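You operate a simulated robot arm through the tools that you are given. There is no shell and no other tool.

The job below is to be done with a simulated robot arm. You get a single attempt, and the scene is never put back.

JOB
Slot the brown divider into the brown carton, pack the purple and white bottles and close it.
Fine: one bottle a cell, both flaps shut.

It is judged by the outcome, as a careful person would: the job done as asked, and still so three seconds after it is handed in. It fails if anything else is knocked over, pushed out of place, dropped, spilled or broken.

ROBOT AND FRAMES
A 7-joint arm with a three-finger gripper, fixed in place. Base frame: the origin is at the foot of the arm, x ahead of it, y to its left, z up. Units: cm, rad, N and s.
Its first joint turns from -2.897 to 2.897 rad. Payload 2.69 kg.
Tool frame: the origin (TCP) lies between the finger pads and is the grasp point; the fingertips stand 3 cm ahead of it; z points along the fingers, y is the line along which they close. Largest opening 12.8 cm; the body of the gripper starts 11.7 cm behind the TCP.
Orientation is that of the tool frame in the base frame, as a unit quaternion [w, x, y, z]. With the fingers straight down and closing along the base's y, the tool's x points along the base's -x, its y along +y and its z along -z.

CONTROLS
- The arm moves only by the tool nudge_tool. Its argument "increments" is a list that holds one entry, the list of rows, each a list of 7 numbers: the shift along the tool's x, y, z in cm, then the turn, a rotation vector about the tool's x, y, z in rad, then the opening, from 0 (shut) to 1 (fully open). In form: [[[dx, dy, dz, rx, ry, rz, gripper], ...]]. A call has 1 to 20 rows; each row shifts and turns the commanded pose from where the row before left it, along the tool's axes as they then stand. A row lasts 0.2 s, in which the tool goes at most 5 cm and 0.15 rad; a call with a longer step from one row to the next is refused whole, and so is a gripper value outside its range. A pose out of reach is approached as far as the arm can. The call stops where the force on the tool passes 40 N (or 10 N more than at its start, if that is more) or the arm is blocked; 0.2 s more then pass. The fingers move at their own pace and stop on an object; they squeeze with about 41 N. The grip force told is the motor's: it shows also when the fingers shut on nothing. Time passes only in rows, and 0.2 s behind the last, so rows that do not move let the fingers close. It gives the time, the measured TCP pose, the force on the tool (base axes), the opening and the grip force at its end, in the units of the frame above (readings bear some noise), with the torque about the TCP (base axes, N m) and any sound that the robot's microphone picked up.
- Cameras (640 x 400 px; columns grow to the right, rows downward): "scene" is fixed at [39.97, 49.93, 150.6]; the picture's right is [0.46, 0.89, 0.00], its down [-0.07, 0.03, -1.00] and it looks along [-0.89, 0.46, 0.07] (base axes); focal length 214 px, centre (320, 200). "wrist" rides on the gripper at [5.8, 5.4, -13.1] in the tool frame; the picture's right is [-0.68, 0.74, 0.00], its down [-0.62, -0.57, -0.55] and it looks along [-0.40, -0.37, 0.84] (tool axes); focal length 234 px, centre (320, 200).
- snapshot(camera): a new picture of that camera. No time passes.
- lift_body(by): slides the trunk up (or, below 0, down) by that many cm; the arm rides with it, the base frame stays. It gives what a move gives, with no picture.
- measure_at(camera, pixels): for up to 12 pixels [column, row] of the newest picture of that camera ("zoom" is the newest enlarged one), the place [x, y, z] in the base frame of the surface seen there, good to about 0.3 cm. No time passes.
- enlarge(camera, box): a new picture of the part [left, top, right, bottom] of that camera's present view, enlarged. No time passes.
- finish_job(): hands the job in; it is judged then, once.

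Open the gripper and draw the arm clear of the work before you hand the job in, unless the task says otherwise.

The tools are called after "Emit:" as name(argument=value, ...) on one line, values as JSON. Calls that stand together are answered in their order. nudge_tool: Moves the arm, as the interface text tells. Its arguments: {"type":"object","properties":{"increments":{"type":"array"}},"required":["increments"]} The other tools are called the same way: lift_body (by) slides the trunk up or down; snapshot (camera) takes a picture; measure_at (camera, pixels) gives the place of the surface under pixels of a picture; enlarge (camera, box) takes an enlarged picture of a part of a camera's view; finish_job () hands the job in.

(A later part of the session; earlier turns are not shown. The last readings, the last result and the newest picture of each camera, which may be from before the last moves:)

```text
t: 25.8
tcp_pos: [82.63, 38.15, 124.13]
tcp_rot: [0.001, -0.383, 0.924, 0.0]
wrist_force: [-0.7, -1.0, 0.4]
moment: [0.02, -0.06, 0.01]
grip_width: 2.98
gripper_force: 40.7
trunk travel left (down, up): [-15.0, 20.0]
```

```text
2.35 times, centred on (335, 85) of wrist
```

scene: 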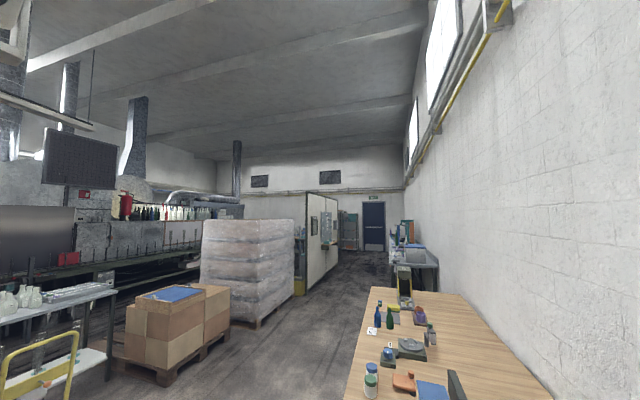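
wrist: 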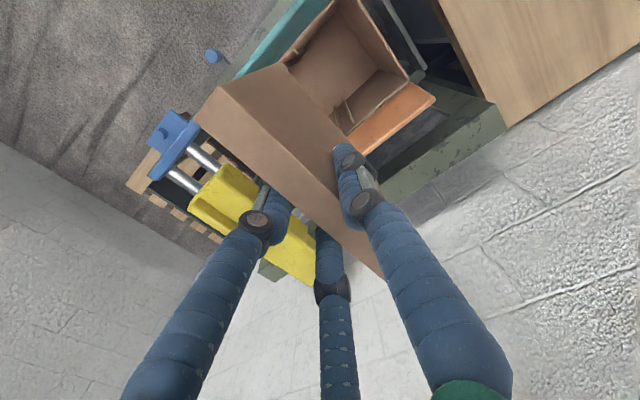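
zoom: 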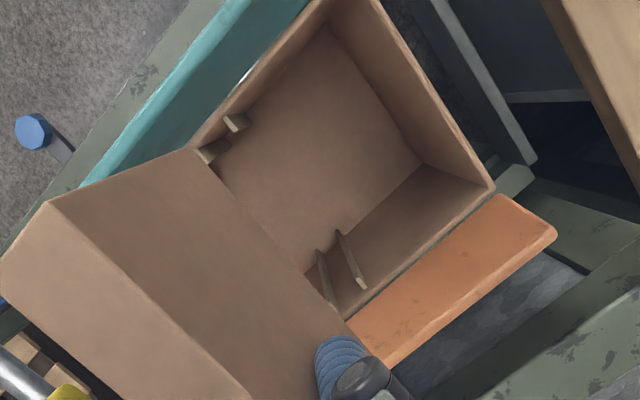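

Both rail pairs are visible now: teal wall at zoom (206,155) and (237,122), orange wall at (325,280) and (350,260). I measure them.

Emit:
measure_at(camera="zoom", pixels=[[236, 122], [240, 128], [230, 120], [208, 153], [200, 150], [218, 150], [363, 285], [340, 235], [352, 262], [332, 298], [320, 255], [326, 278]])

Emit:
measure_at(camera="zoom", pixels=[[330, 20], [418, 162], [490, 186], [300, 30], [240, 105], [372, 5], [190, 145], [305, 268], [270, 95], [360, 225], [345, 320], [250, 75]])

```text
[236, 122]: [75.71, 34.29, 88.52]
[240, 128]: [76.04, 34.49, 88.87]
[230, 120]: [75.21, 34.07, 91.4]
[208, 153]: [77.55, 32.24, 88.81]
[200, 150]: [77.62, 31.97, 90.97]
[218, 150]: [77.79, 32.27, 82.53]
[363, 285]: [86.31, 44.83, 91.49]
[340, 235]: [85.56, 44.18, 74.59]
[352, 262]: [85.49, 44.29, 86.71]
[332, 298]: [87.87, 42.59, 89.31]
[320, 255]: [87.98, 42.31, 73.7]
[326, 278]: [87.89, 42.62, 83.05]
```

```text
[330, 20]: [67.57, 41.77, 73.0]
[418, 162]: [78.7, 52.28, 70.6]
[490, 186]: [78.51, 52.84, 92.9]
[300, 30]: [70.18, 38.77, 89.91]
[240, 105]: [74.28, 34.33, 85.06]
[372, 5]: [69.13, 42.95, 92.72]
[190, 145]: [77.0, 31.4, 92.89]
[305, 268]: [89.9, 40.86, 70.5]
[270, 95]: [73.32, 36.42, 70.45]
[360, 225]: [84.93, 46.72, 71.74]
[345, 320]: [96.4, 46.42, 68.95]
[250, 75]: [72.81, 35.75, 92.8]
```

The slot centre averages u≈30.77, and the divider's centre is at about 30.69 — nearly centred. I apply a 0.08 cm correction and descend until the divider's bottom is just above the rail tops.

Emit:
nudge_tool(increments=[[[0, -0.08, 0, 0, 0, 0, 0], [0, 0, 3, 0, 0, 0, 0], [0, 0, 3, 0, 0, 0, 0], [0, 0, 3, 0, 0, 0, 0], [0, 0, 3, 0, 0, 0, 0], [0, 0, 3, 0, 0, 0, 0], [0, 0, 1.5, 0, 0, 0, 0], [0, 0, 0, 0, 0, 0, 0]]])

Emit:
snapshot(camera="wrist")

Emit:
enlarge(camera="wrist", box=[180, 0, 440, 200])

```text
t: 27.6
tcp_pos: [82.44, 37.96, 107.43]
tcp_rot: [0.001, -0.383, 0.924, 0.0]
wrist_force: [0.6, 0.4, -0.6]
moment: [-0.02, 0.02, 0.0]
grip_width: 2.97
gripper_force: 40.8
trunk travel left (down, up): [-15.0, 20.0]
```

```text
taken
```

wrist: 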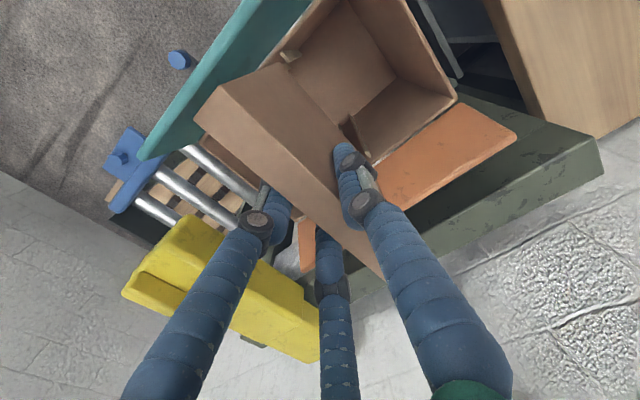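

```text
2.00 times, centred on (310, 100) of wrist
```

zoom: 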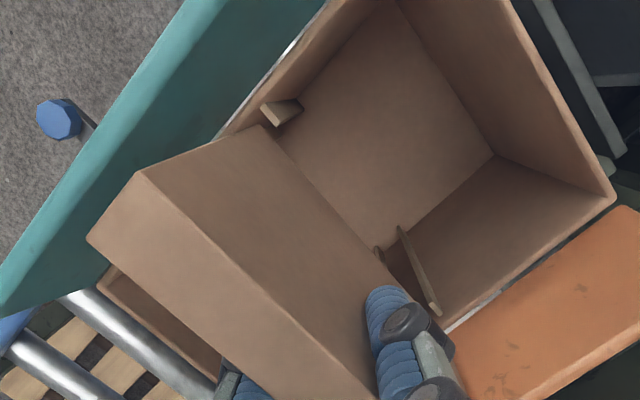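

The divider's bottom edge is near the rim level. I measure the bottom edge of its face against the rail positions.

Emit:
measure_at(camera="zoom", pixels=[[260, 130], [258, 135], [275, 150], [300, 175], [330, 210], [355, 240], [285, 108], [275, 112], [430, 300], [415, 265], [380, 255], [290, 175]])

Emit:
measure_at(camera="zoom", pixels=[[150, 180], [200, 230], [250, 285], [300, 330], [95, 235], [135, 182], [120, 270], [200, 350], [270, 115], [295, 103], [265, 105], [240, 130]])

```text
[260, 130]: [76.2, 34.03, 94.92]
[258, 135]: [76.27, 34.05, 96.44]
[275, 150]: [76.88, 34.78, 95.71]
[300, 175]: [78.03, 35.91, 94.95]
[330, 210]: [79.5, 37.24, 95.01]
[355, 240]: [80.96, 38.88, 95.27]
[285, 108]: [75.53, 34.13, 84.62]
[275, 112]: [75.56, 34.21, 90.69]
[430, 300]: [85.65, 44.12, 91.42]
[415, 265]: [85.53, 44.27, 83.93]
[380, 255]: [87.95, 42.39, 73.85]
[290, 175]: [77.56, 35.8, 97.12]
```

```text
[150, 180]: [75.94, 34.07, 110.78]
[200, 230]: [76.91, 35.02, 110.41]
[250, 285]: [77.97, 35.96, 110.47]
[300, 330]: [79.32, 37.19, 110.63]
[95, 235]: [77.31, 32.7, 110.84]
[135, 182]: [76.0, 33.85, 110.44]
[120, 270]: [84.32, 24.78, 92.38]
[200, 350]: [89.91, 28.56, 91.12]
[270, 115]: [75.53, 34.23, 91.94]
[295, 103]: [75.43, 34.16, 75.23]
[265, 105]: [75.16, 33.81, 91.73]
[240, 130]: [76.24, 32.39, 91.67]
```

The divider's faces are at u≈29.75 and 31.6 and the free slot spans about 29.5–32.1, so I shift 0.12 cm and lower it slowly into the rails.

Emit:
nudge_tool(increments=[[[0, -0.12, 0, 0, 0, 0, 0], [0, 0, 1, 0, 0, 0, 0], [0, 0, 1, 0, 0, 0, 0], [0, 0, 1, 0, 0, 0, 0], [0, 0, 1, 0, 0, 0, 0], [0, 0, 1, 0, 0, 0, 0], [0, 0, 1, 0, 0, 0, 0], [0, 0, 0, 0, 0, 0, 0]]])

Emit:
enlarge(camera="wrist", box=[180, 0, 440, 200])

```text
t: 29.4
tcp_pos: [82.66, 37.88, 101.54]
tcp_rot: [0.0, -0.383, 0.924, 0.0]
wrist_force: [-0.5, 0.4, -1.5]
moment: [0.03, 0.0, 0.02]
grip_width: 3.01
gripper_force: 41.5
trunk travel left (down, up): [-15.0, 20.0]
```

```text
2.00 times, centred on (310, 100) of wrist
```

zoom: 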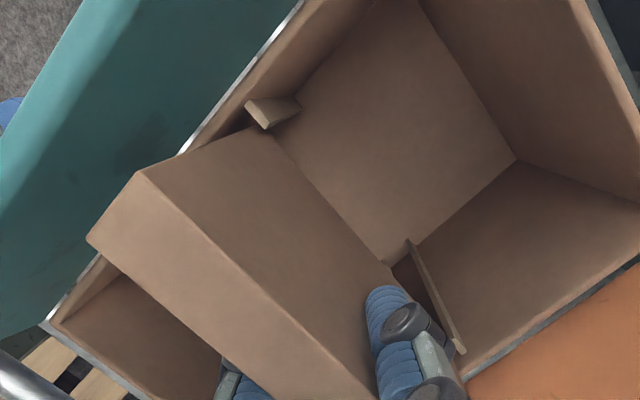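

No contact force, and the divider sits between the rails. I continue down to just above the floor (TCP ≈ 85).

Emit:
nudge_tool(increments=[[[0, 0, 1.5, 0, 0, 0, 0], [0, 0, 1.5, 0, 0, 0, 0], [0, 0, 1.5, 0, 0, 0, 0], [0, 0, 1.5, 0, 0, 0, 0], [0, 0, 1.5, 0, 0, 0, 0], [0, 0, 1.5, 0, 0, 0, 0], [0, 0, 1.5, 0, 0, 0, 0], [0, 0, 1.5, 0, 0, 0, 0], [0, 0, 1.5, 0, 0, 0, 0], [0, 0, 1.5, 0, 0, 0, 0], [0, 0, 1.0, 0, 0, 0, 0], [0, 0, 0, 0, 0, 0, 0]]])

Emit:
snapshot(camera="wrist")

```text
t: 32.0
tcp_pos: [82.83, 37.75, 85.45]
tcp_rot: [0.0, -0.382, 0.924, 0.001]
wrist_force: [-1.8, -1.0, -1.3]
moment: [0.03, -0.02, 0.0]
grip_width: 2.99
gripper_force: 41.3
trunk travel left (down, up): [-15.0, 20.0]
```

```text
taken
```

wrist: 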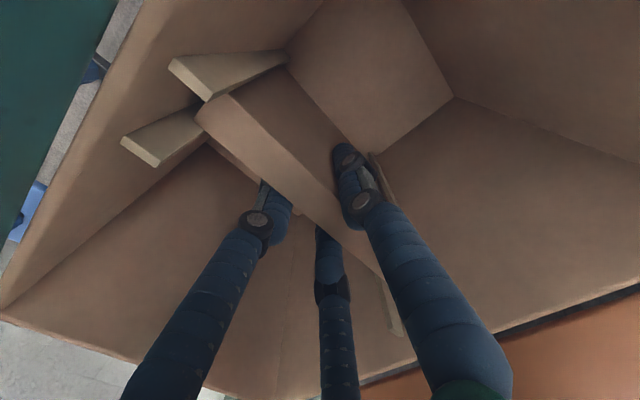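

The divider is between the rails, bottom about 1 cm above the floor. I lower in small steps until it touches.

Emit:
nudge_tool(increments=[[[0, 0, 0.3, 0, 0, 0, 0], [0, 0, 0.3, 0, 0, 0, 0], [0, 0, 0.3, 0, 0, 0, 0], [0, 0, 0, 0, 0, 0, 0]]])

```text
t: 33.0
tcp_pos: [82.6, 37.8, 84.56]
tcp_rot: [0.0, -0.383, 0.924, 0.0]
wrist_force: [-0.7, -0.4, -0.1]
moment: [-0.01, 0.0, 0.01]
grip_width: 2.98
gripper_force: 40.6
trunk travel left (down, up): [-15.0, 20.0]
```

No contact yet at TCP z=84.56; a few more small steps down.

Emit:
nudge_tool(increments=[[[0, 0, 0.2, 0, 0, 0, 0], [0, 0, 0.2, 0, 0, 0, 0], [0, 0, 0.2, 0, 0, 0, 0], [0, 0, 0, 0, 0, 0, 0]]])

```text
t: 34.0
tcp_pos: [82.76, 37.92, 84.47]
tcp_rot: [0.003, -0.383, 0.924, 0.001]
wrist_force: [-6.3, -6.4, 35.7]
moment: [-0.59, 0.88, 0.05]
grip_width: 2.97
gripper_force: 41.4
trunk travel left (down, up): [-15.0, 20.0]
```

The divider touches the floor (35 N). I relieve the pressure slightly, open the fingers a moderate amount and rise straight up.

Emit:
nudge_tool(increments=[[[0, 0, -0.4, 0, 0, 0, 0], [0, 0, 0, 0, 0, 0, 0.2], [0, 0, 0, 0, 0, 0, 0.35], [0, 0, 0, 0, 0, 0, 0.45], [0, 0, 0, 0, 0, 0, 0.45]]])

Emit:
snapshot(camera="wrist")

```text
t: 35.2
tcp_pos: [82.61, 37.97, 84.29]
tcp_rot: [0.0, -0.382, 0.924, 0.0]
wrist_force: [-0.3, 0.0, -0.5]
moment: [-0.01, -0.02, 0.0]
grip_width: 5.76
gripper_force: 0.0
trunk travel left (down, up): [-15.0, 20.0]
```

```text
taken
```

wrist: 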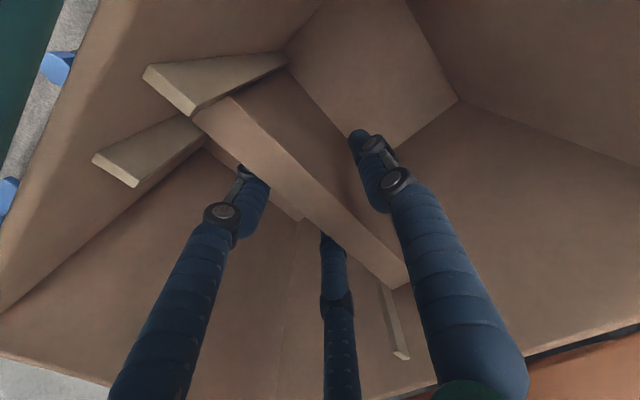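

The divider rests in the slot between the rails. I rise straight up out of the carton.

Emit:
nudge_tool(increments=[[[0, 0, -1.5, 0, 0, 0, 0.45], [0, 0, -2, 0, 0, 0, 0.45], [0, 0, -3, 0, 0, 0, 0.45], [0, 0, -4, 0, 0, 0, 0.45], [0, 0, -4, 0, 0, 0, 0.45], [0, 0, -4, 0, 0, 0, 0.45], [0, 0, -4, 0, 0, 0, 0.45], [0, 0, -4, 0, 0, 0, 0.45], [0, 0, -4, 0, 0, 0, 0.45], [0, 0, -4, 0, 0, 0, 0.45], [0, 0, -4, 0, 0, 0, 0.45], [0, 0, 0, 0, 0, 0, 0.45]]])

Emit:
snapshot(camera="wrist")

Emit:
enlarge(camera="wrist", box=[200, 0, 460, 200])

```text
t: 37.8
tcp_pos: [82.64, 38.06, 123.07]
tcp_rot: [0.0, -0.382, 0.924, 0.0]
wrist_force: [0.3, -0.1, 0.7]
moment: [0.01, -0.01, 0.01]
grip_width: 5.77
gripper_force: 0.0
trunk travel left (down, up): [-15.0, 20.0]
```

```text
taken
```

wrist: 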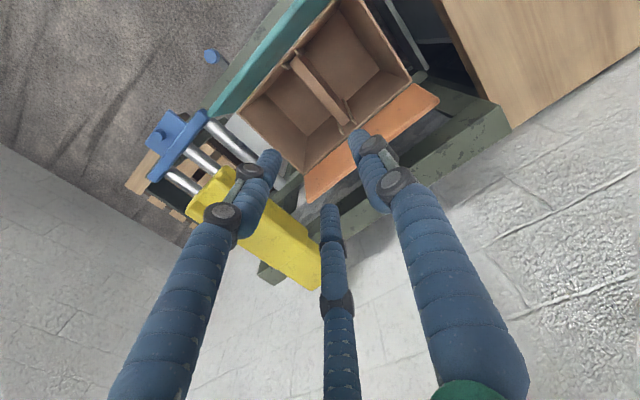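

```text
2.00 times, centred on (330, 100) of wrist
```

zoom: 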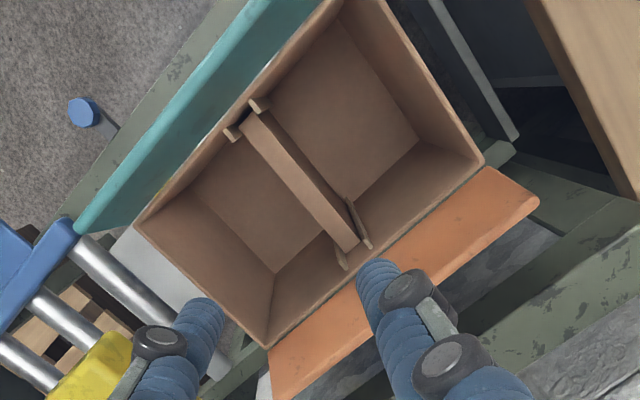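

The divider stands in its slot. Next the bottles: I move back toward the bench, turn to face it and open the fingers so they frame the view.

Emit:
nudge_tool(increments=[[[2.32, 3.42, 0, 0, 0, 0, 0.45], [2.32, 3.42, 0, 0, 0, 0, 0.45], [2.32, 3.42, 0, 0, 0, 0, 0.45], [2.32, 3.42, 0, 0, 0, 0, 0.45], [2.32, 3.42, 0, 0, 0, 0, 0.45], [2.32, 3.42, 0, 0, 0, 0, 0.45], [2.32, 3.42, 0, 0, 0, 0, 0.45], [2.32, 3.42, 0, 0, 0, 0, 0.45], [2.32, 3.42, 0, 0, 0, 0, 0.45], [0, 0, 0, 0, 0, -0.1428, 1], [0, 0, 0, 0, 0, -0.1428, 1], [0, 0, 0, 0, 0, -0.1428, 1], [0, 0, 0, 0, 0, -0.1428, 1], [0, 0, 0, 0, 0, -0.1428, 1], [0, 0, 0, 0, 0, -0.1428, 1], [0, 0, 0, 0, 0, -0.1428, 1], [0, 0, 0, 0, 0, -0.1428, 1], [0, 0, 0, 0, 0, -0.1428, 1], [0, 0, 0, 0, 0, -0.1428, 1], [0, 0, 0, 0, 0, -0.1428, 1]]])

Emit:
snapshot(camera="wrist")

Emit:
enlarge(camera="wrist", box=[210, 80, 450, 280])

```text
t: 42.0
tcp_pos: [46.17, 44.95, 122.98]
tcp_rot: [-0.001, 0.924, -0.381, 0.0]
wrist_force: [-0.3, 0.1, 0.2]
moment: [0.01, 0.01, 0.0]
grip_width: 12.8
gripper_force: 0.0
trunk travel left (down, up): [-15.0, 20.0]
```

```text
taken
```

wrist: 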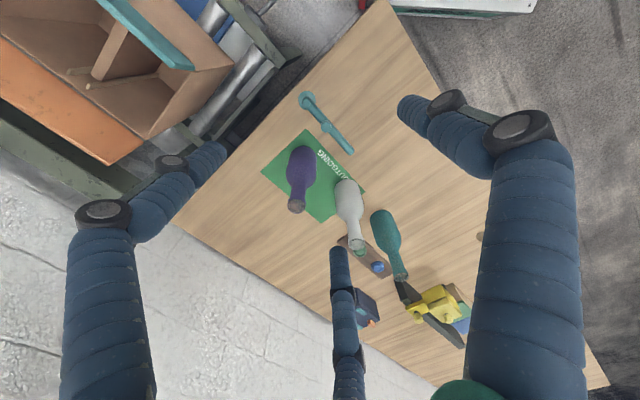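

```text
2.00 times, centred on (330, 180) of wrist
```

zoom: 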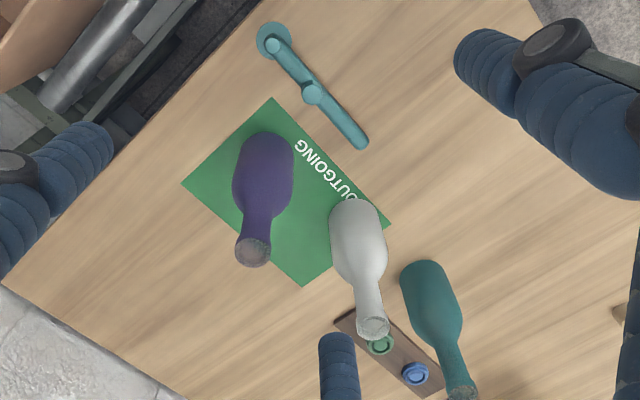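

Purple and white stand on the green OUTGOING mat. I measure the mouths, necks and the body edges to find their axes.

Emit:
measure_at(camera="zoom", pixels=[[254, 252], [240, 250], [268, 250], [254, 240], [254, 264], [256, 225], [246, 225], [268, 225], [264, 160], [240, 190], [290, 190], [264, 190]])

Emit:
measure_at(camera="zoom", pixels=[[373, 327], [360, 326], [386, 326], [373, 318], [373, 337], [368, 295], [358, 295], [380, 295], [356, 225], [335, 250], [384, 250], [360, 250]])

Emit:
measure_at(camera="zoom", pixels=[[262, 136], [242, 148], [288, 148], [356, 203], [336, 215], [376, 212], [430, 270], [460, 390], [300, 200], [330, 260], [440, 320], [255, 205]])

```text
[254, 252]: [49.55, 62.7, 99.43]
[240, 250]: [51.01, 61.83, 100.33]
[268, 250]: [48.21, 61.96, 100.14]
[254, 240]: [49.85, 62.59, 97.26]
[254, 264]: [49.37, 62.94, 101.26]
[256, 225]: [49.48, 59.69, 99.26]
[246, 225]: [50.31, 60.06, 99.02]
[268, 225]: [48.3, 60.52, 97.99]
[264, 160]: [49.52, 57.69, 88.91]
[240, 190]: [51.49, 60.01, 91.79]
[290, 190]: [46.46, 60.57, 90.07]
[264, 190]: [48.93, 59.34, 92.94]
```

```text
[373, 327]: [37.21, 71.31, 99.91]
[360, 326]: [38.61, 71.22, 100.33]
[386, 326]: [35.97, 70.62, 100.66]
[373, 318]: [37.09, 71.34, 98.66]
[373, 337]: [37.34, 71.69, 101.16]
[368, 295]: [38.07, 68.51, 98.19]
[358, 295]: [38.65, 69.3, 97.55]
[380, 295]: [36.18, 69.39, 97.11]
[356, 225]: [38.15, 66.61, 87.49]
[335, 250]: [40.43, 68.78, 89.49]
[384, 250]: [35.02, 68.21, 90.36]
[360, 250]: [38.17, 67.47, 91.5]
```

```text
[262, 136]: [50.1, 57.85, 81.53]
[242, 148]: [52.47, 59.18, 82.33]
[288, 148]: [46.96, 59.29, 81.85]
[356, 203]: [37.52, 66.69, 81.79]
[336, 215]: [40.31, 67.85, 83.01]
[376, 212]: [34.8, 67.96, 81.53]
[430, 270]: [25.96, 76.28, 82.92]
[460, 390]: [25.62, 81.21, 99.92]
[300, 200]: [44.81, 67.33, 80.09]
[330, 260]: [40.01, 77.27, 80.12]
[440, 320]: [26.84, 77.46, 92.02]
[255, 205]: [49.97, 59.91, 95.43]
```

Purple's axis is about (49.6, 61.2), white's about (37.55, 70.1), with necks spanning z≈95–101. I move over purple at the present height and check the alignment from there.

Emit:
nudge_tool(increments=[[[-2.25, -3.49, 0, 0, 0, 0, 0.8], [-2.25, -3.49, 0, 0, 0, 0, 0.8], [-2.25, -3.49, 0, 0, 0, 0, 0.8], [-2.25, -3.49, 0, 0, 0, 0, 0.8], [0, 0, 3, 0, 0, 0, 0.8], [0, 0, 3, 0, 0, 0, 0.8], [0, 0, 0, 0, 0, 0, 0.8]]])

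Emit:
snapshot(camera="wrist")

Emit:
enlarge(camera="wrist", box=[240, 40, 400, 170])

```text
t: 43.6
tcp_pos: [49.81, 61.12, 116.67]
tcp_rot: [-0.001, 0.924, -0.383, 0.0]
wrist_force: [0.2, 0.6, 0.3]
moment: [-0.02, 0.04, -0.02]
grip_width: 10.24
gripper_force: 0.0
trunk travel left (down, up): [-15.0, 20.0]
```

```text
taken
```

wrist: 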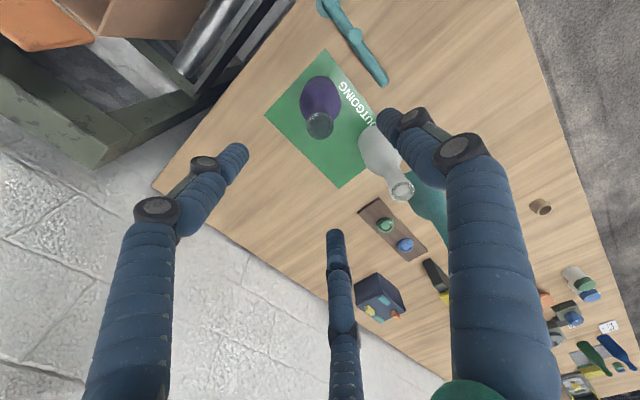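

```text
3.08 times, centred on (320, 105) of wrist
```

zoom: 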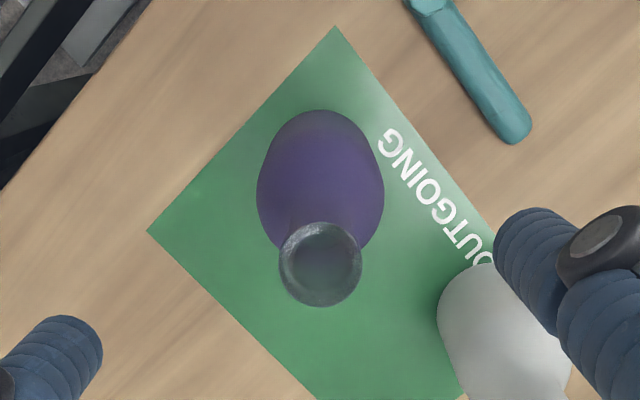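

The mouth centre appears at (320,125), exactly where the tool axis projects, so it is aligned. I descend to the neck (TCP z≈98.3) with the fingers partly open.

Emit:
nudge_tool(increments=[[[0, 0, 3, 0, 0, 0, 0.6], [0, 0, 3, 0, 0, 0, 0.6], [0, 0, 3, 0, 0, 0, 0.6], [0, 0, 3, 0, 0, 0, 0.6], [0, 0, 2.5, 0, 0, 0, 0.6], [0, 0, 2, 0, 0, 0, 0.6], [0, 0, 1.8, 0, 0, 0, 0.6], [0, 0, 0, 0, 0, 0, 0.6]]])

Emit:
snapshot(camera="wrist")

```text
t: 45.4
tcp_pos: [49.57, 61.0, 98.54]
tcp_rot: [-0.001, 0.924, -0.383, 0.0]
wrist_force: [0.5, -0.2, 0.0]
moment: [-0.02, -0.01, 0.01]
grip_width: 7.67
gripper_force: 0.1
trunk travel left (down, up): [-15.0, 20.0]
```

```text
taken
```

wrist: 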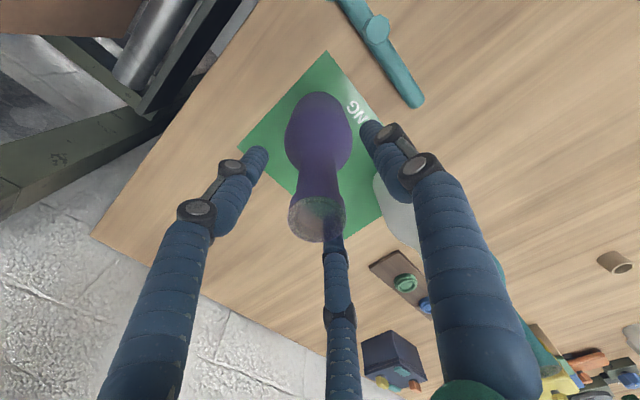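

The neck is between the three fingers. I close the gripper gradually.

Emit:
nudge_tool(increments=[[[0, 0, 0, 0, 0, 0, 0.45], [0, 0, 0, 0, 0, 0, 0.35], [0, 0, 0, 0, 0, 0, 0.25], [0, 0, 0, 0, 0, 0, 0.15], [0, 0, 0, 0, 0, 0, 0.0], [0, 0, 0, 0, 0, 0, 0.0], [0, 0, 0, 0, 0, 0, 0.0]]])

Emit:
snapshot(camera="wrist")

```text
t: 47.0
tcp_pos: [49.46, 61.06, 98.65]
tcp_rot: [0.0, 0.924, -0.383, -0.001]
wrist_force: [0.9, 0.2, 0.1]
moment: [-0.05, -0.09, 0.01]
grip_width: 2.87
gripper_force: 41.6
trunk travel left (down, up): [-15.0, 20.0]
```

```text
taken
```

wrist: 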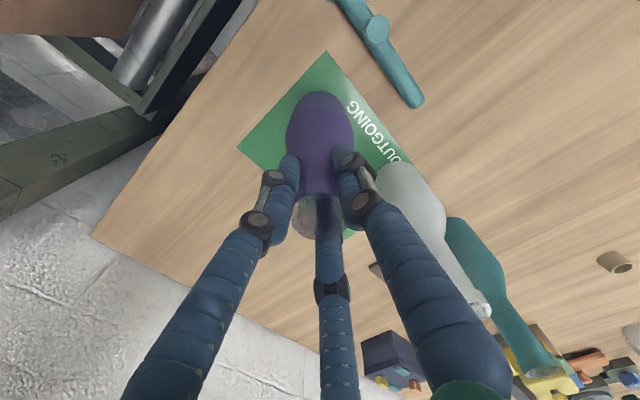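

Gripped at 2.87 cm. I lift straight up 27 cm, starting gently.

Emit:
nudge_tool(increments=[[[0, 0, -0.5, 0, 0, 0, 0], [0, 0, -1, 0, 0, 0, 0], [0, 0, -1.5, 0, 0, 0, 0], [0, 0, -3, 0, 0, 0, 0], [0, 0, -4, 0, 0, 0, 0], [0, 0, -4, 0, 0, 0, 0], [0, 0, -4, 0, 0, 0, 0], [0, 0, -4, 0, 0, 0, 0], [0, 0, -3, 0, 0, 0, 0], [0, 0, -2, 0, 0, 0, 0], [0, 0, 0, 0, 0, 0, 0]]])

Emit:
snapshot(camera="wrist")

```text
t: 49.4
tcp_pos: [49.77, 60.96, 125.59]
tcp_rot: [0.001, 0.924, -0.381, 0.0]
wrist_force: [0.6, -0.2, -3.6]
moment: [0.03, -0.01, -0.05]
grip_width: 2.85
gripper_force: 41.1
trunk travel left (down, up): [-15.0, 20.0]
```

```text
taken
```

wrist: 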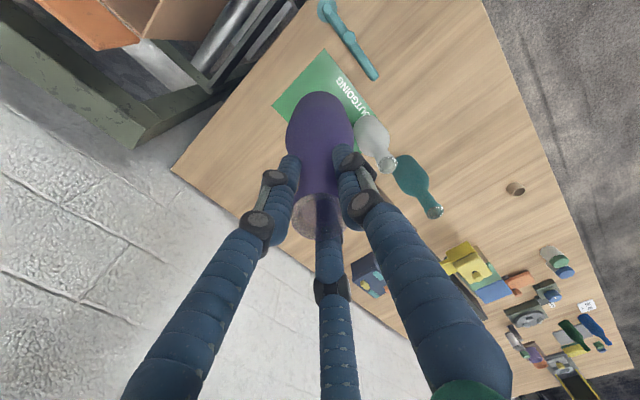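

It hangs at about 3.6 N and vertical. I carry it over the carton's far cell, centred near (86.6, 33.7).

Emit:
nudge_tool(increments=[[[2.0, -0.29, 0, 0, 0, 0, 0], [3.5, -0.5, 0, 0, 0, 0, 0], [4.0, -0.575, 0, 0, 0, 0, 0], [4.0, -0.575, 0, 0, 0, 0, 0], [4.0, -0.575, 0, 0, 0, 0, 0], [4.0, -0.575, 0, 0, 0, 0, 0], [4.0, -0.575, 0, 0, 0, 0, 0], [4.0, -0.575, 0, 0, 0, 0, 0], [4.0, -0.575, 0, 0, 0, 0, 0], [4.0, -0.575, 0, 0, 0, 0, 0], [3.5, -0.5, 0, 0, 0, 0, 0], [2.35, -0.33, 0, 0, 0, 0, 0], [2.0, -0.28, 0, 0, 0, 0, 0], [0, 0, 0, 0, 0, 0, 0], [0, 0, 0, 0, 0, 0, 0]]])

Emit:
snapshot(camera="wrist")

Emit:
enlarge(camera="wrist", box=[200, 0, 460, 200])

```text
t: 52.6
tcp_pos: [86.27, 33.65, 125.65]
tcp_rot: [0.001, 0.924, -0.382, -0.001]
wrist_force: [-0.5, -0.5, -4.3]
moment: [-0.02, 0.05, 0.01]
grip_width: 2.88
gripper_force: 41.1
trunk travel left (down, up): [-15.0, 20.0]
```

```text
taken
```

wrist: 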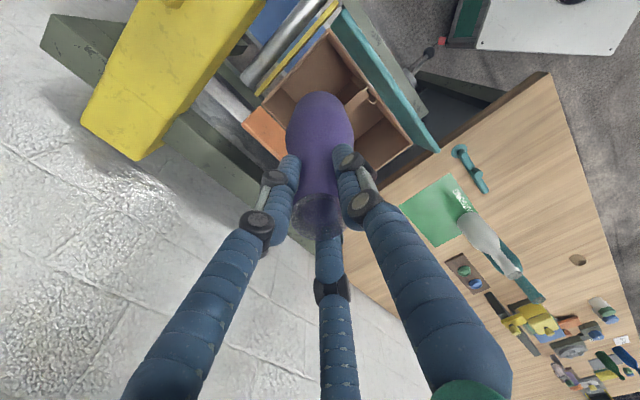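

```text
2.00 times, centred on (330, 100) of wrist
```

zoom: 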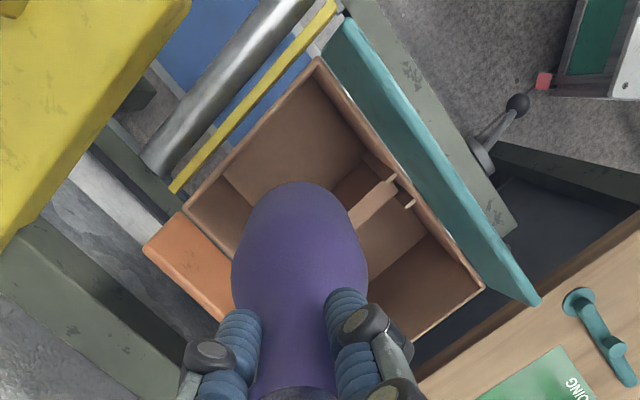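

The carton's cell is under the bottle. I check the clearance to the yellow post and the divider/wall positions before lowering.

Emit:
measure_at(camera="wrist", pixels=[[130, 150], [170, 120], [220, 60], [250, 10], [100, 80], [180, 30], [375, 97], [350, 105], [330, 45], [405, 145], [290, 100], [350, 20]])

Emit:
measure_at(camera="zoom", pixels=[[318, 65], [190, 205], [385, 190], [360, 215], [480, 290], [345, 30], [535, 300], [160, 250], [325, 20], [185, 180], [300, 110], [250, 180]])

```text
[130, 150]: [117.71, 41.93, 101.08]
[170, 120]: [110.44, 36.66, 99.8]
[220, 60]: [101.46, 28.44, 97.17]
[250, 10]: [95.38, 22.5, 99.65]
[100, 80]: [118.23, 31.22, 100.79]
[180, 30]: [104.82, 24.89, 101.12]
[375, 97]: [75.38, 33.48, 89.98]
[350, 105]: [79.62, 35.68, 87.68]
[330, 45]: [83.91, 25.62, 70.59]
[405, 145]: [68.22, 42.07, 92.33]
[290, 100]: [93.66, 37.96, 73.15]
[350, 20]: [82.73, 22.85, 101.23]
```

```text
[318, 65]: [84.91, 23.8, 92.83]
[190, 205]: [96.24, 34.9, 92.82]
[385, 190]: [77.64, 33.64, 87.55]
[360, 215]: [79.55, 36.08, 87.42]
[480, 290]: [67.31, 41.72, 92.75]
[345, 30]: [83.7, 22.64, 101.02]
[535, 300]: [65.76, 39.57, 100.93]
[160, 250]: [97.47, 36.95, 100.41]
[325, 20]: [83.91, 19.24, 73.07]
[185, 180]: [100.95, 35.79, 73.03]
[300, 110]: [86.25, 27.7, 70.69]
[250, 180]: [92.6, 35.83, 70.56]
```

Clearances are fine (yellow post over 15 cm away, cell centre u≈37.3 vs. TCP 37.2). I lower the bottle into the cell to about 1.5 cm above the floor.

Emit:
nudge_tool(increments=[[[0, 0, 2, 0, 0, 0, 0], [0, 0, 3, 0, 0, 0, 0], [0, 0, 3, 0, 0, 0, 0], [0, 0, 3, 0, 0, 0, 0], [0, 0, 3, 0, 0, 0, 0], [0, 0, 3, 0, 0, 0, 0], [0, 0, 3, 0, 0, 0, 0], [0, 0, 3, 0, 0, 0, 0], [0, 0, 3, 0, 0, 0, 0], [0, 0, 3, 0, 0, 0, 0], [0, 0, 2.5, 0, 0, 0, 0], [0, 0, 2, 0, 0, 0, 0], [0, 0, 1.5, 0, 0, 0, 0], [0, 0, 0, 0, 0, 0, 0]]])

Emit:
snapshot(camera="wrist")

```text
t: 55.6
tcp_pos: [86.23, 33.71, 90.42]
tcp_rot: [0.001, 0.924, -0.383, 0.001]
wrist_force: [0.1, 0.4, -3.7]
moment: [0.01, 0.01, -0.02]
grip_width: 2.88
gripper_force: 41.1
trunk travel left (down, up): [-15.0, 20.0]
```

```text
taken
```

wrist: 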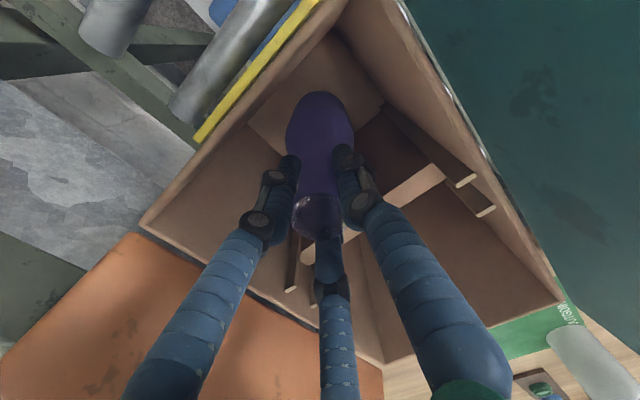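

The bottle is inside the cell, base about 1.3 cm above the floor. I lower in small steps until contact shows.

Emit:
nudge_tool(increments=[[[0, 0, 0.4, 0, 0, 0, 0], [0, 0, 0.3, 0, 0, 0, 0], [0, 0, 0.2, 0, 0, 0, 0], [0, 0, 0.2, 0, 0, 0, 0], [0, 0, 0, 0, 0, 0, 0]]])

```text
t: 56.8
tcp_pos: [86.26, 33.78, 89.44]
tcp_rot: [0.0, 0.924, -0.382, 0.0]
wrist_force: [0.1, -0.2, -3.9]
moment: [0.02, -0.03, 0.02]
grip_width: 2.88
gripper_force: 41.4
trunk travel left (down, up): [-15.0, 20.0]
```

Still hanging freely (−3.9 N). I go on in 0.15 cm steps.

Emit:
nudge_tool(increments=[[[0, 0, 0.15, 0, 0, 0, 0], [0, 0, 0.15, 0, 0, 0, 0], [0, 0, 0.1, 0, 0, 0, 0], [0, 0, 0, 0, 0, 0, 0]]])

```text
t: 57.8
tcp_pos: [86.24, 33.65, 89.06]
tcp_rot: [0.001, 0.924, -0.383, 0.001]
wrist_force: [-0.4, -0.6, -3.0]
moment: [-0.03, 0.01, -0.02]
grip_width: 2.9
gripper_force: 41.2
trunk travel left (down, up): [-15.0, 20.0]
```

Emit:
nudge_tool(increments=[[[0, 0, 0.1, 0, 0, 0, 0], [0, 0, 0.1, 0, 0, 0, 0], [0, 0, 0.1, 0, 0, 0, 0], [0, 0, 0, 0, 0, 0, 0]]])

```text
t: 58.8
tcp_pos: [86.42, 33.74, 89.15]
tcp_rot: [-0.001, 0.924, -0.382, 0.002]
wrist_force: [-0.1, -0.8, 20.8]
moment: [-0.35, 0.22, 0.0]
grip_width: 2.9
gripper_force: 41.2
trunk travel left (down, up): [-15.0, 20.0]
```

The bottle stands on the floor now (+20.8 N). I ease off a little, open gently to a moderate width and check that it stays upright.

Emit:
nudge_tool(increments=[[[0, 0, -0.2, 0, 0, 0, 0], [0, 0, 0, 0, 0, 0, 0.22], [0, 0, 0, 0, 0, 0, 0.26], [0, 0, 0, 0, 0, 0, 0.32], [0, 0, 0, 0, 0, 0, 0.4], [0, 0, 0, 0, 0, 0, 0.45], [0, 0, 0, 0, 0, 0, 0.45]]])

Emit:
snapshot(camera="wrist")

```text
t: 60.4
tcp_pos: [86.32, 33.64, 89.01]
tcp_rot: [0.0, 0.924, -0.383, 0.0]
wrist_force: [-0.1, 0.3, 0.0]
moment: [0.03, -0.03, 0.0]
grip_width: 5.75
gripper_force: 0.1
trunk travel left (down, up): [-15.0, 20.0]
```

```text
taken
```

wrist: 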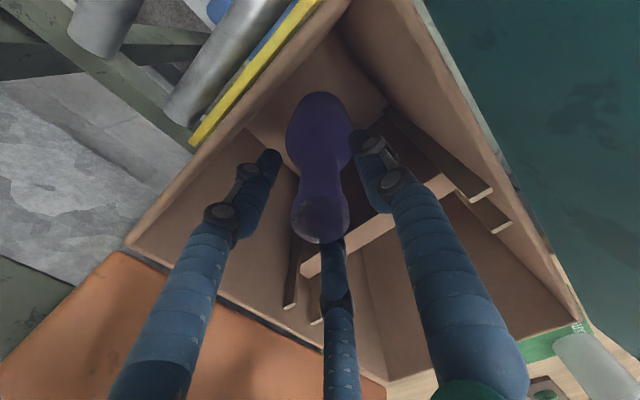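

The purple bottle stands freely in its cell. I rise straight up.

Emit:
nudge_tool(increments=[[[0, 0, -1, 0, 0, 0, 0.45], [0, 0, -2, 0, 0, 0, 0.45], [0, 0, -3, 0, 0, 0, 0.45], [0, 0, -4, 0, 0, 0, 0.45], [0, 0, -4, 0, 0, 0, 0.45], [0, 0, -4, 0, 0, 0, 0.45], [0, 0, -4, 0, 0, 0, 0.45], [0, 0, -4, 0, 0, 0, 0.45], [0, 0, -4, 0, 0, 0, 0.45], [0, 0, -4, 0, 0, 0, 0.45], [0, 0, 0, 0, 0, 0, 0.45]]])

Emit:
snapshot(camera="wrist")

Emit:
enlarge(camera="wrist", box=[220, 0, 440, 180])

```text
t: 62.8
tcp_pos: [86.11, 33.49, 123.11]
tcp_rot: [0.0, 0.924, -0.383, 0.0]
wrist_force: [-0.2, -0.1, 1.0]
moment: [0.02, -0.04, 0.02]
grip_width: 5.74
gripper_force: 0.1
trunk travel left (down, up): [-15.0, 20.0]
```

```text
taken
```

wrist: 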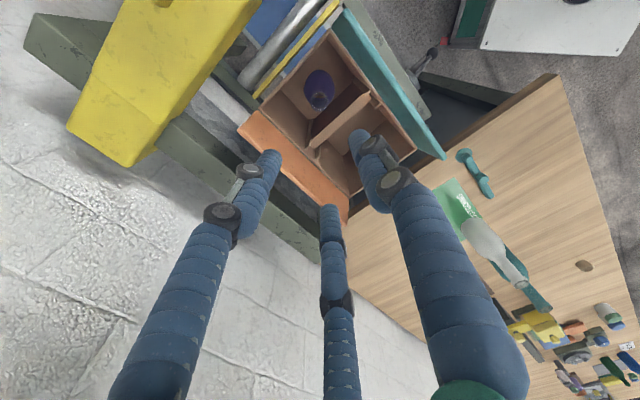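

```text
2.22 times, centred on (330, 90) of wrist
```

zoom: 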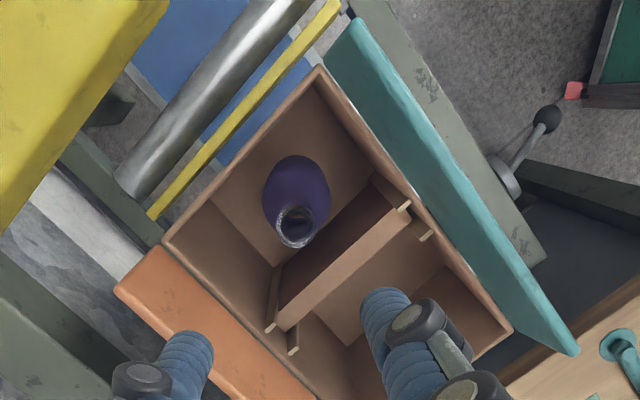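

Purple is upright in its cell. Now I move over the white bottle at about (37.55, 70.1) and check alignment.

Emit:
nudge_tool(increments=[[[-4.3, 0.604, 0, 0, 0, 0, 0.6], [-4.3, 0.604, 0, 0, 0, 0, 0.6], [-4.3, 0.604, 0, 0, 0, 0, 0.6], [-4.3, 0.604, 0, 0, 0, 0, 0.6], [-4.3, 0.604, 0, 0, 0, 0, 0.6], [-4.3, 0.604, 0, 0, 0, 0, 0.6], [-4.3, 0.604, 0, 0, 0, 0, 0.6], [-4.3, 0.604, 0, 0, 0, 0, 0.6], [-4.3, 0.604, 0, 0, 0, 0, 0.8], [-4.3, 0.604, 0, 0, 0, 0, 0.8], [-4.3, 0.604, 0, 0, 0, 0, 0.8], [-4.3, 0.604, 0, 0, 0, 0, 0.8], [-4.3, 0.604, 0, 0, 0, 0, 0.8], [-4.3, 0.604, 0, 0, 0, 0, 0.8], [0, 0, 3, 0, 0, 0, 0.8], [0, 0, 3, 0, 0, 0, 0.8], [0, 0, 0, 0, 0, 0, 0.8]]])

Emit:
snapshot(camera="wrist")

Emit:
enlarge(camera="wrist", box=[240, 40, 400, 170])

```text
t: 66.4
tcp_pos: [37.72, 70.3, 116.91]
tcp_rot: [0.0, 0.924, -0.382, 0.0]
wrist_force: [0.4, -0.5, 0.0]
moment: [0.01, 0.01, 0.0]
grip_width: 10.25
gripper_force: 0.0
trunk travel left (down, up): [-15.0, 20.0]
```

```text
taken
```

wrist: 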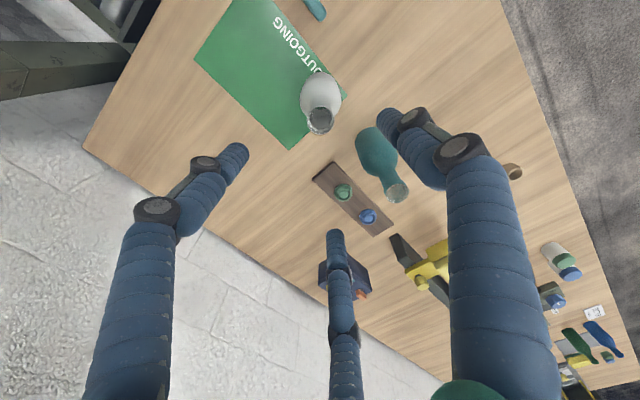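

```text
3.08 times, centred on (320, 105) of wrist
```

zoom: 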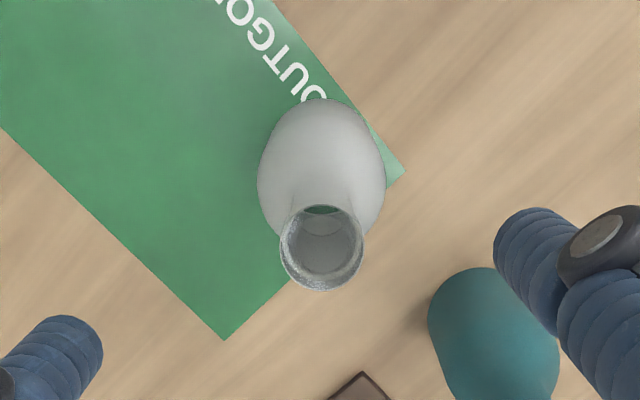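

The mouth appears about 5 px above the expected axis point, so the bottle is ~0.55 cm nearer in y. I correct that and descend to the neck.

Emit:
nudge_tool(increments=[[[0.39, 0.39, 0, 0, 0, 0, 0.8], [0, 0, 3, 0, 0, 0, 0.6], [0, 0, 3, 0, 0, 0, 0.6], [0, 0, 3, 0, 0, 0, 0.6], [0, 0, 3, 0, 0, 0, 0.6], [0, 0, 2.5, 0, 0, 0, 0.6], [0, 0, 2, 0, 0, 0, 0.6], [0, 0, 1.9, 0, 0, 0, 0.6], [0, 0, 0, 0, 0, 0, 0.6]]])

Emit:
snapshot(camera="wrist")

```text
t: 68.4
tcp_pos: [37.67, 69.83, 98.66]
tcp_rot: [0.0, 0.924, -0.383, 0.0]
wrist_force: [0.6, -0.4, -0.4]
moment: [-0.04, 0.01, -0.02]
grip_width: 7.66
gripper_force: 0.1
trunk travel left (down, up): [-15.0, 20.0]
```

```text
taken
```

wrist: 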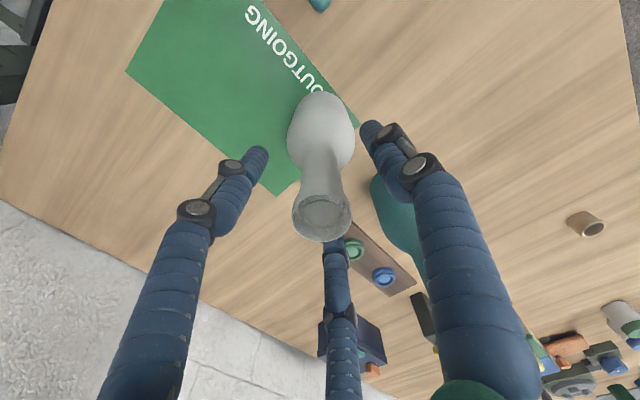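

The neck is centred between the fingers, as with purple. I close gradually.

Emit:
nudge_tool(increments=[[[0, 0, 0, 0, 0, 0, 0.45], [0, 0, 0, 0, 0, 0, 0.35], [0, 0, 0, 0, 0, 0, 0.25], [0, 0, 0, 0, 0, 0, 0.15], [0, 0, 0, 0, 0, 0, 0.0], [0, 0, 0, 0, 0, 0, 0.0], [0, 0, 0, 0, 0, 0, 0.0]]])

Emit:
nudge_tool(increments=[[[0, 0, -0.5, 0, 0, 0, 0], [0, 0, -1, 0, 0, 0, 0], [0, 0, -1.5, 0, 0, 0, 0], [0, 0, -3, 0, 0, 0, 0], [0, 0, -4, 0, 0, 0, 0], [0, 0, -4, 0, 0, 0, 0], [0, 0, -4, 0, 0, 0, 0], [0, 0, -4, 0, 0, 0, 0], [0, 0, -3, 0, 0, 0, 0], [0, 0, -2, 0, 0, 0, 0], [0, 0, 0, 0, 0, 0, 0]]])

Emit:
snapshot(camera="wrist")

```text
t: 70.0
tcp_pos: [37.75, 69.8, 98.61]
tcp_rot: [0.0, 0.924, -0.383, 0.0]
wrist_force: [-1.0, 0.1, -0.1]
moment: [0.01, -0.01, 0.01]
grip_width: 2.87
gripper_force: 41.2
trunk travel left (down, up): [-15.0, 20.0]
```

```text
t: 72.4
tcp_pos: [37.9, 69.82, 125.48]
tcp_rot: [-0.001, 0.924, -0.383, -0.001]
wrist_force: [-0.3, 0.1, -3.2]
moment: [0.03, -0.02, 0.0]
grip_width: 2.91
gripper_force: 40.7
trunk travel left (down, up): [-15.0, 20.0]
```

```text
taken
```

wrist: 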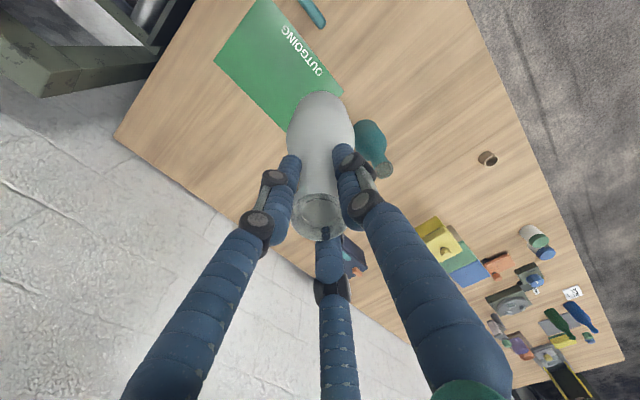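

White is held (about −3.2 N). I carry it above the other cell, centred near (77.2, 43.0).

Emit:
nudge_tool(increments=[[[1.947, -0.368, 0, 0, 0, 0, 0], [3.893, -0.736, 0, 0, 0, 0, 0], [3.893, -0.736, 0, 0, 0, 0, 0], [3.893, -0.736, 0, 0, 0, 0, 0], [3.893, -0.736, 0, 0, 0, 0, 0], [3.893, -0.736, 0, 0, 0, 0, 0], [3.893, -0.736, 0, 0, 0, 0, 0], [3.893, -0.736, 0, 0, 0, 0, 0], [3.893, -0.736, 0, 0, 0, 0, 0], [3.893, -0.736, 0, 0, 0, 0, 0], [3.893, -0.736, 0, 0, 0, 0, 0], [3.893, -0.736, 0, 0, 0, 0, 0], [1.947, -0.368, 0, 0, 0, 0, 0], [0, 0, 0, 0, 0, 0, 0], [0, 0, 0, 0, 0, 0, 0]]])

Emit:
snapshot(camera="wrist")

Emit:
enlarge(camera="wrist", box=[200, 0, 460, 200])

```text
t: 75.6
tcp_pos: [77.12, 42.94, 125.63]
tcp_rot: [0.0, 0.924, -0.383, 0.0]
wrist_force: [0.9, -0.5, -3.4]
moment: [0.0, -0.02, 0.02]
grip_width: 2.9
gripper_force: 40.7
trunk travel left (down, up): [-15.0, 20.0]
```

```text
taken
```

wrist: 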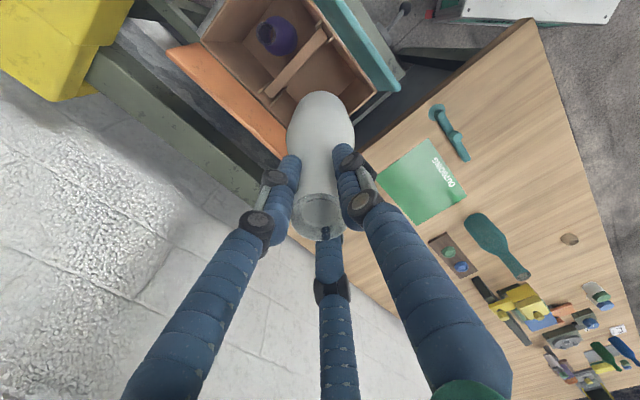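

```text
2.00 times, centred on (330, 100) of wrist
```

zoom: 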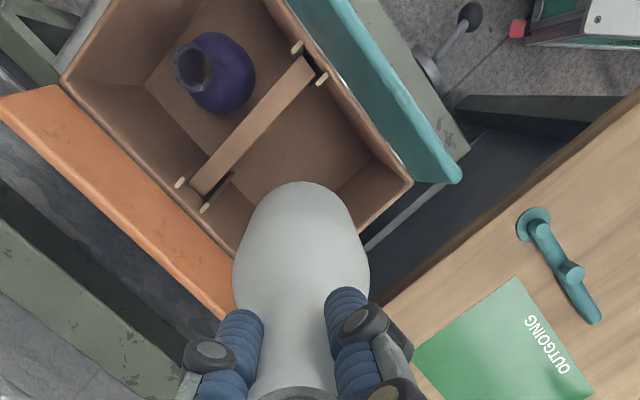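

TCP is at u=24.2, v=84.9 as wanted. I check the divider's and the wall's location once more from here.

Emit:
measure_at(camera="zoom", pixels=[[305, 68], [200, 185], [250, 130], [262, 135], [410, 182], [290, 110], [320, 78], [212, 205], [190, 70], [215, 75], [455, 178], [230, 310]])

```text
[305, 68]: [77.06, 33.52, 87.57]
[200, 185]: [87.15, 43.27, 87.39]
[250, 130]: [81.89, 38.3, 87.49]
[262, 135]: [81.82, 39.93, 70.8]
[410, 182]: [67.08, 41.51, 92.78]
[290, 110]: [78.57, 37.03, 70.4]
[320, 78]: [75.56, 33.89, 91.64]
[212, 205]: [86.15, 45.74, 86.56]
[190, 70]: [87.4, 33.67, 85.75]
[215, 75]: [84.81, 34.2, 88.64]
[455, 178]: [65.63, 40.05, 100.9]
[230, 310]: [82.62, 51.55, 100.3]
```

The divider's top is at u≈30.8, z=87.5 — seated. I lower the white bottle to about 1.3 cm above the floor.

Emit:
nudge_tool(increments=[[[0, 0, 2, 0, 0, 0, 0], [0, 0, 3, 0, 0, 0, 0], [0, 0, 3, 0, 0, 0, 0], [0, 0, 3, 0, 0, 0, 0], [0, 0, 3, 0, 0, 0, 0], [0, 0, 3, 0, 0, 0, 0], [0, 0, 3, 0, 0, 0, 0], [0, 0, 3, 0, 0, 0, 0], [0, 0, 3, 0, 0, 0, 0], [0, 0, 3, 0, 0, 0, 0], [0, 0, 2.5, 0, 0, 0, 0], [0, 0, 2, 0, 0, 0, 0], [0, 0, 1.7, 0, 0, 0, 0], [0, 0, 0, 0, 0, 0, 0]]])

Emit:
snapshot(camera="wrist")

```text
t: 78.6
tcp_pos: [77.05, 43.23, 90.36]
tcp_rot: [0.0, 0.924, -0.383, 0.0]
wrist_force: [-0.5, -0.1, -3.7]
moment: [-0.02, 0.02, 0.01]
grip_width: 2.91
gripper_force: 41.2
trunk travel left (down, up): [-15.0, 20.0]
```

```text
taken
```

wrist: 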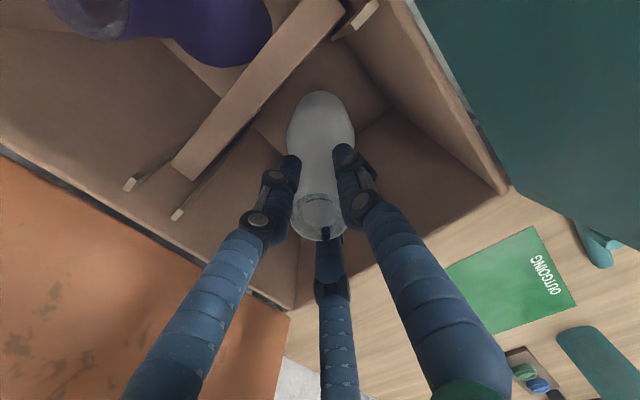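

White is in its cell just above the floor. I lower in small steps to contact (expected near TCP z≈89.1).

Emit:
nudge_tool(increments=[[[0, 0, 0.4, 0, 0, 0, 0], [0, 0, 0.3, 0, 0, 0, 0], [0, 0, 0.2, 0, 0, 0, 0], [0, 0, 0.2, 0, 0, 0, 0], [0, 0, 0.1, 0, 0, 0, 0], [0, 0, 0, 0, 0, 0, 0]]])

Emit:
nudge_tool(increments=[[[0, 0, 0.1, 0, 0, 0, 0], [0, 0, 0.1, 0, 0, 0, 0], [0, 0, 0, 0, 0, 0, 0]]])

```text
t: 80.0
tcp_pos: [77.12, 43.09, 89.22]
tcp_rot: [0.0, 0.924, -0.383, 0.0]
wrist_force: [0.1, 0.9, -3.4]
moment: [0.0, 0.01, 0.02]
grip_width: 2.87
gripper_force: 40.8
trunk travel left (down, up): [-15.0, 20.0]
```

```text
t: 80.8
tcp_pos: [77.16, 43.08, 89.18]
tcp_rot: [0.0, 0.924, -0.383, 0.0]
wrist_force: [-1.0, -1.9, 5.1]
moment: [-0.3, 0.07, 0.0]
grip_width: 2.88
gripper_force: 41.2
trunk travel left (down, up): [-15.0, 20.0]
```

Contact with the floor shows (+5 N). I open gently and check it stands.

Emit:
nudge_tool(increments=[[[0, 0, 0, 0, 0, 0, 0.22], [0, 0, 0, 0, 0, 0, 0.26], [0, 0, 0, 0, 0, 0, 0.32], [0, 0, 0, 0, 0, 0, 0.4], [0, 0, 0, 0, 0, 0, 0.45], [0, 0, 0, 0, 0, 0, 0.45]]])

Emit:
snapshot(camera="wrist")

```text
t: 82.2
tcp_pos: [77.12, 42.95, 89.02]
tcp_rot: [0.0, 0.924, -0.383, 0.0]
wrist_force: [-0.5, -0.2, -0.3]
moment: [0.01, -0.01, 0.02]
grip_width: 5.77
gripper_force: 0.0
trunk travel left (down, up): [-15.0, 20.0]
```

```text
taken
```

wrist: 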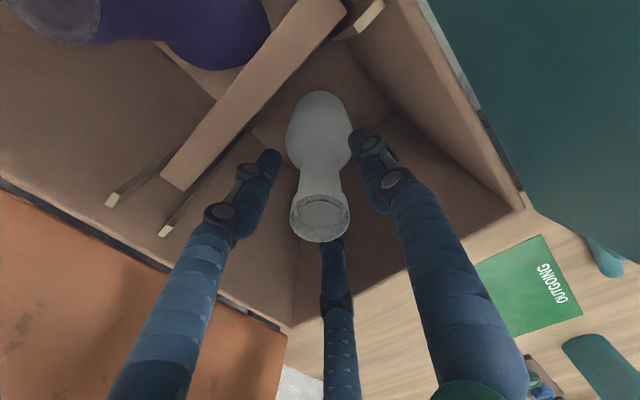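

White stands freely. I rise straight up and look at the carton and flaps.

Emit:
nudge_tool(increments=[[[0, 0, -1, 0, 0, 0, 0.45], [0, 0, -2, 0, 0, 0, 0.45], [0, 0, -3, 0, 0, 0, 0.45], [0, 0, -4, 0, 0, 0, 0.45], [0, 0, -4, 0, 0, 0, 0.45], [0, 0, -4, 0, 0, 0, 0.45], [0, 0, -4, 0, 0, 0, 0.45], [0, 0, -4, 0, 0, 0, 0.45], [0, 0, -4, 0, 0, 0, 0.45], [0, 0, -4, 0, 0, 0, 0.45], [0, 0, 0, 0, 0, 0, 0.45]]])

Emit:
snapshot(camera="wrist")

Emit:
enlarge(camera="wrist", box=[180, 0, 420, 190])

```text
t: 84.6
tcp_pos: [77.3, 42.96, 123.0]
tcp_rot: [-0.001, 0.924, -0.382, 0.0]
wrist_force: [-0.2, 0.5, 0.2]
moment: [0.02, -0.04, 0.02]
grip_width: 5.78
gripper_force: 0.1
trunk travel left (down, up): [-15.0, 20.0]
```

```text
taken
```

wrist: 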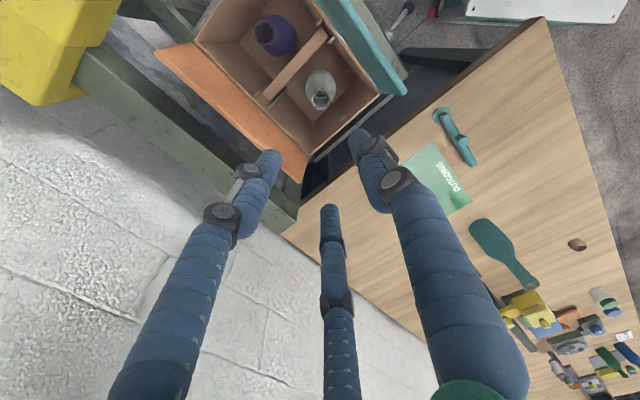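

```text
2.11 times, centred on (300, 95) of wrist
```

zoom: 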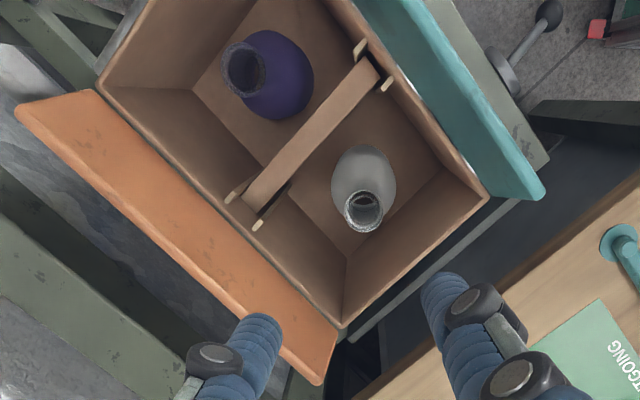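

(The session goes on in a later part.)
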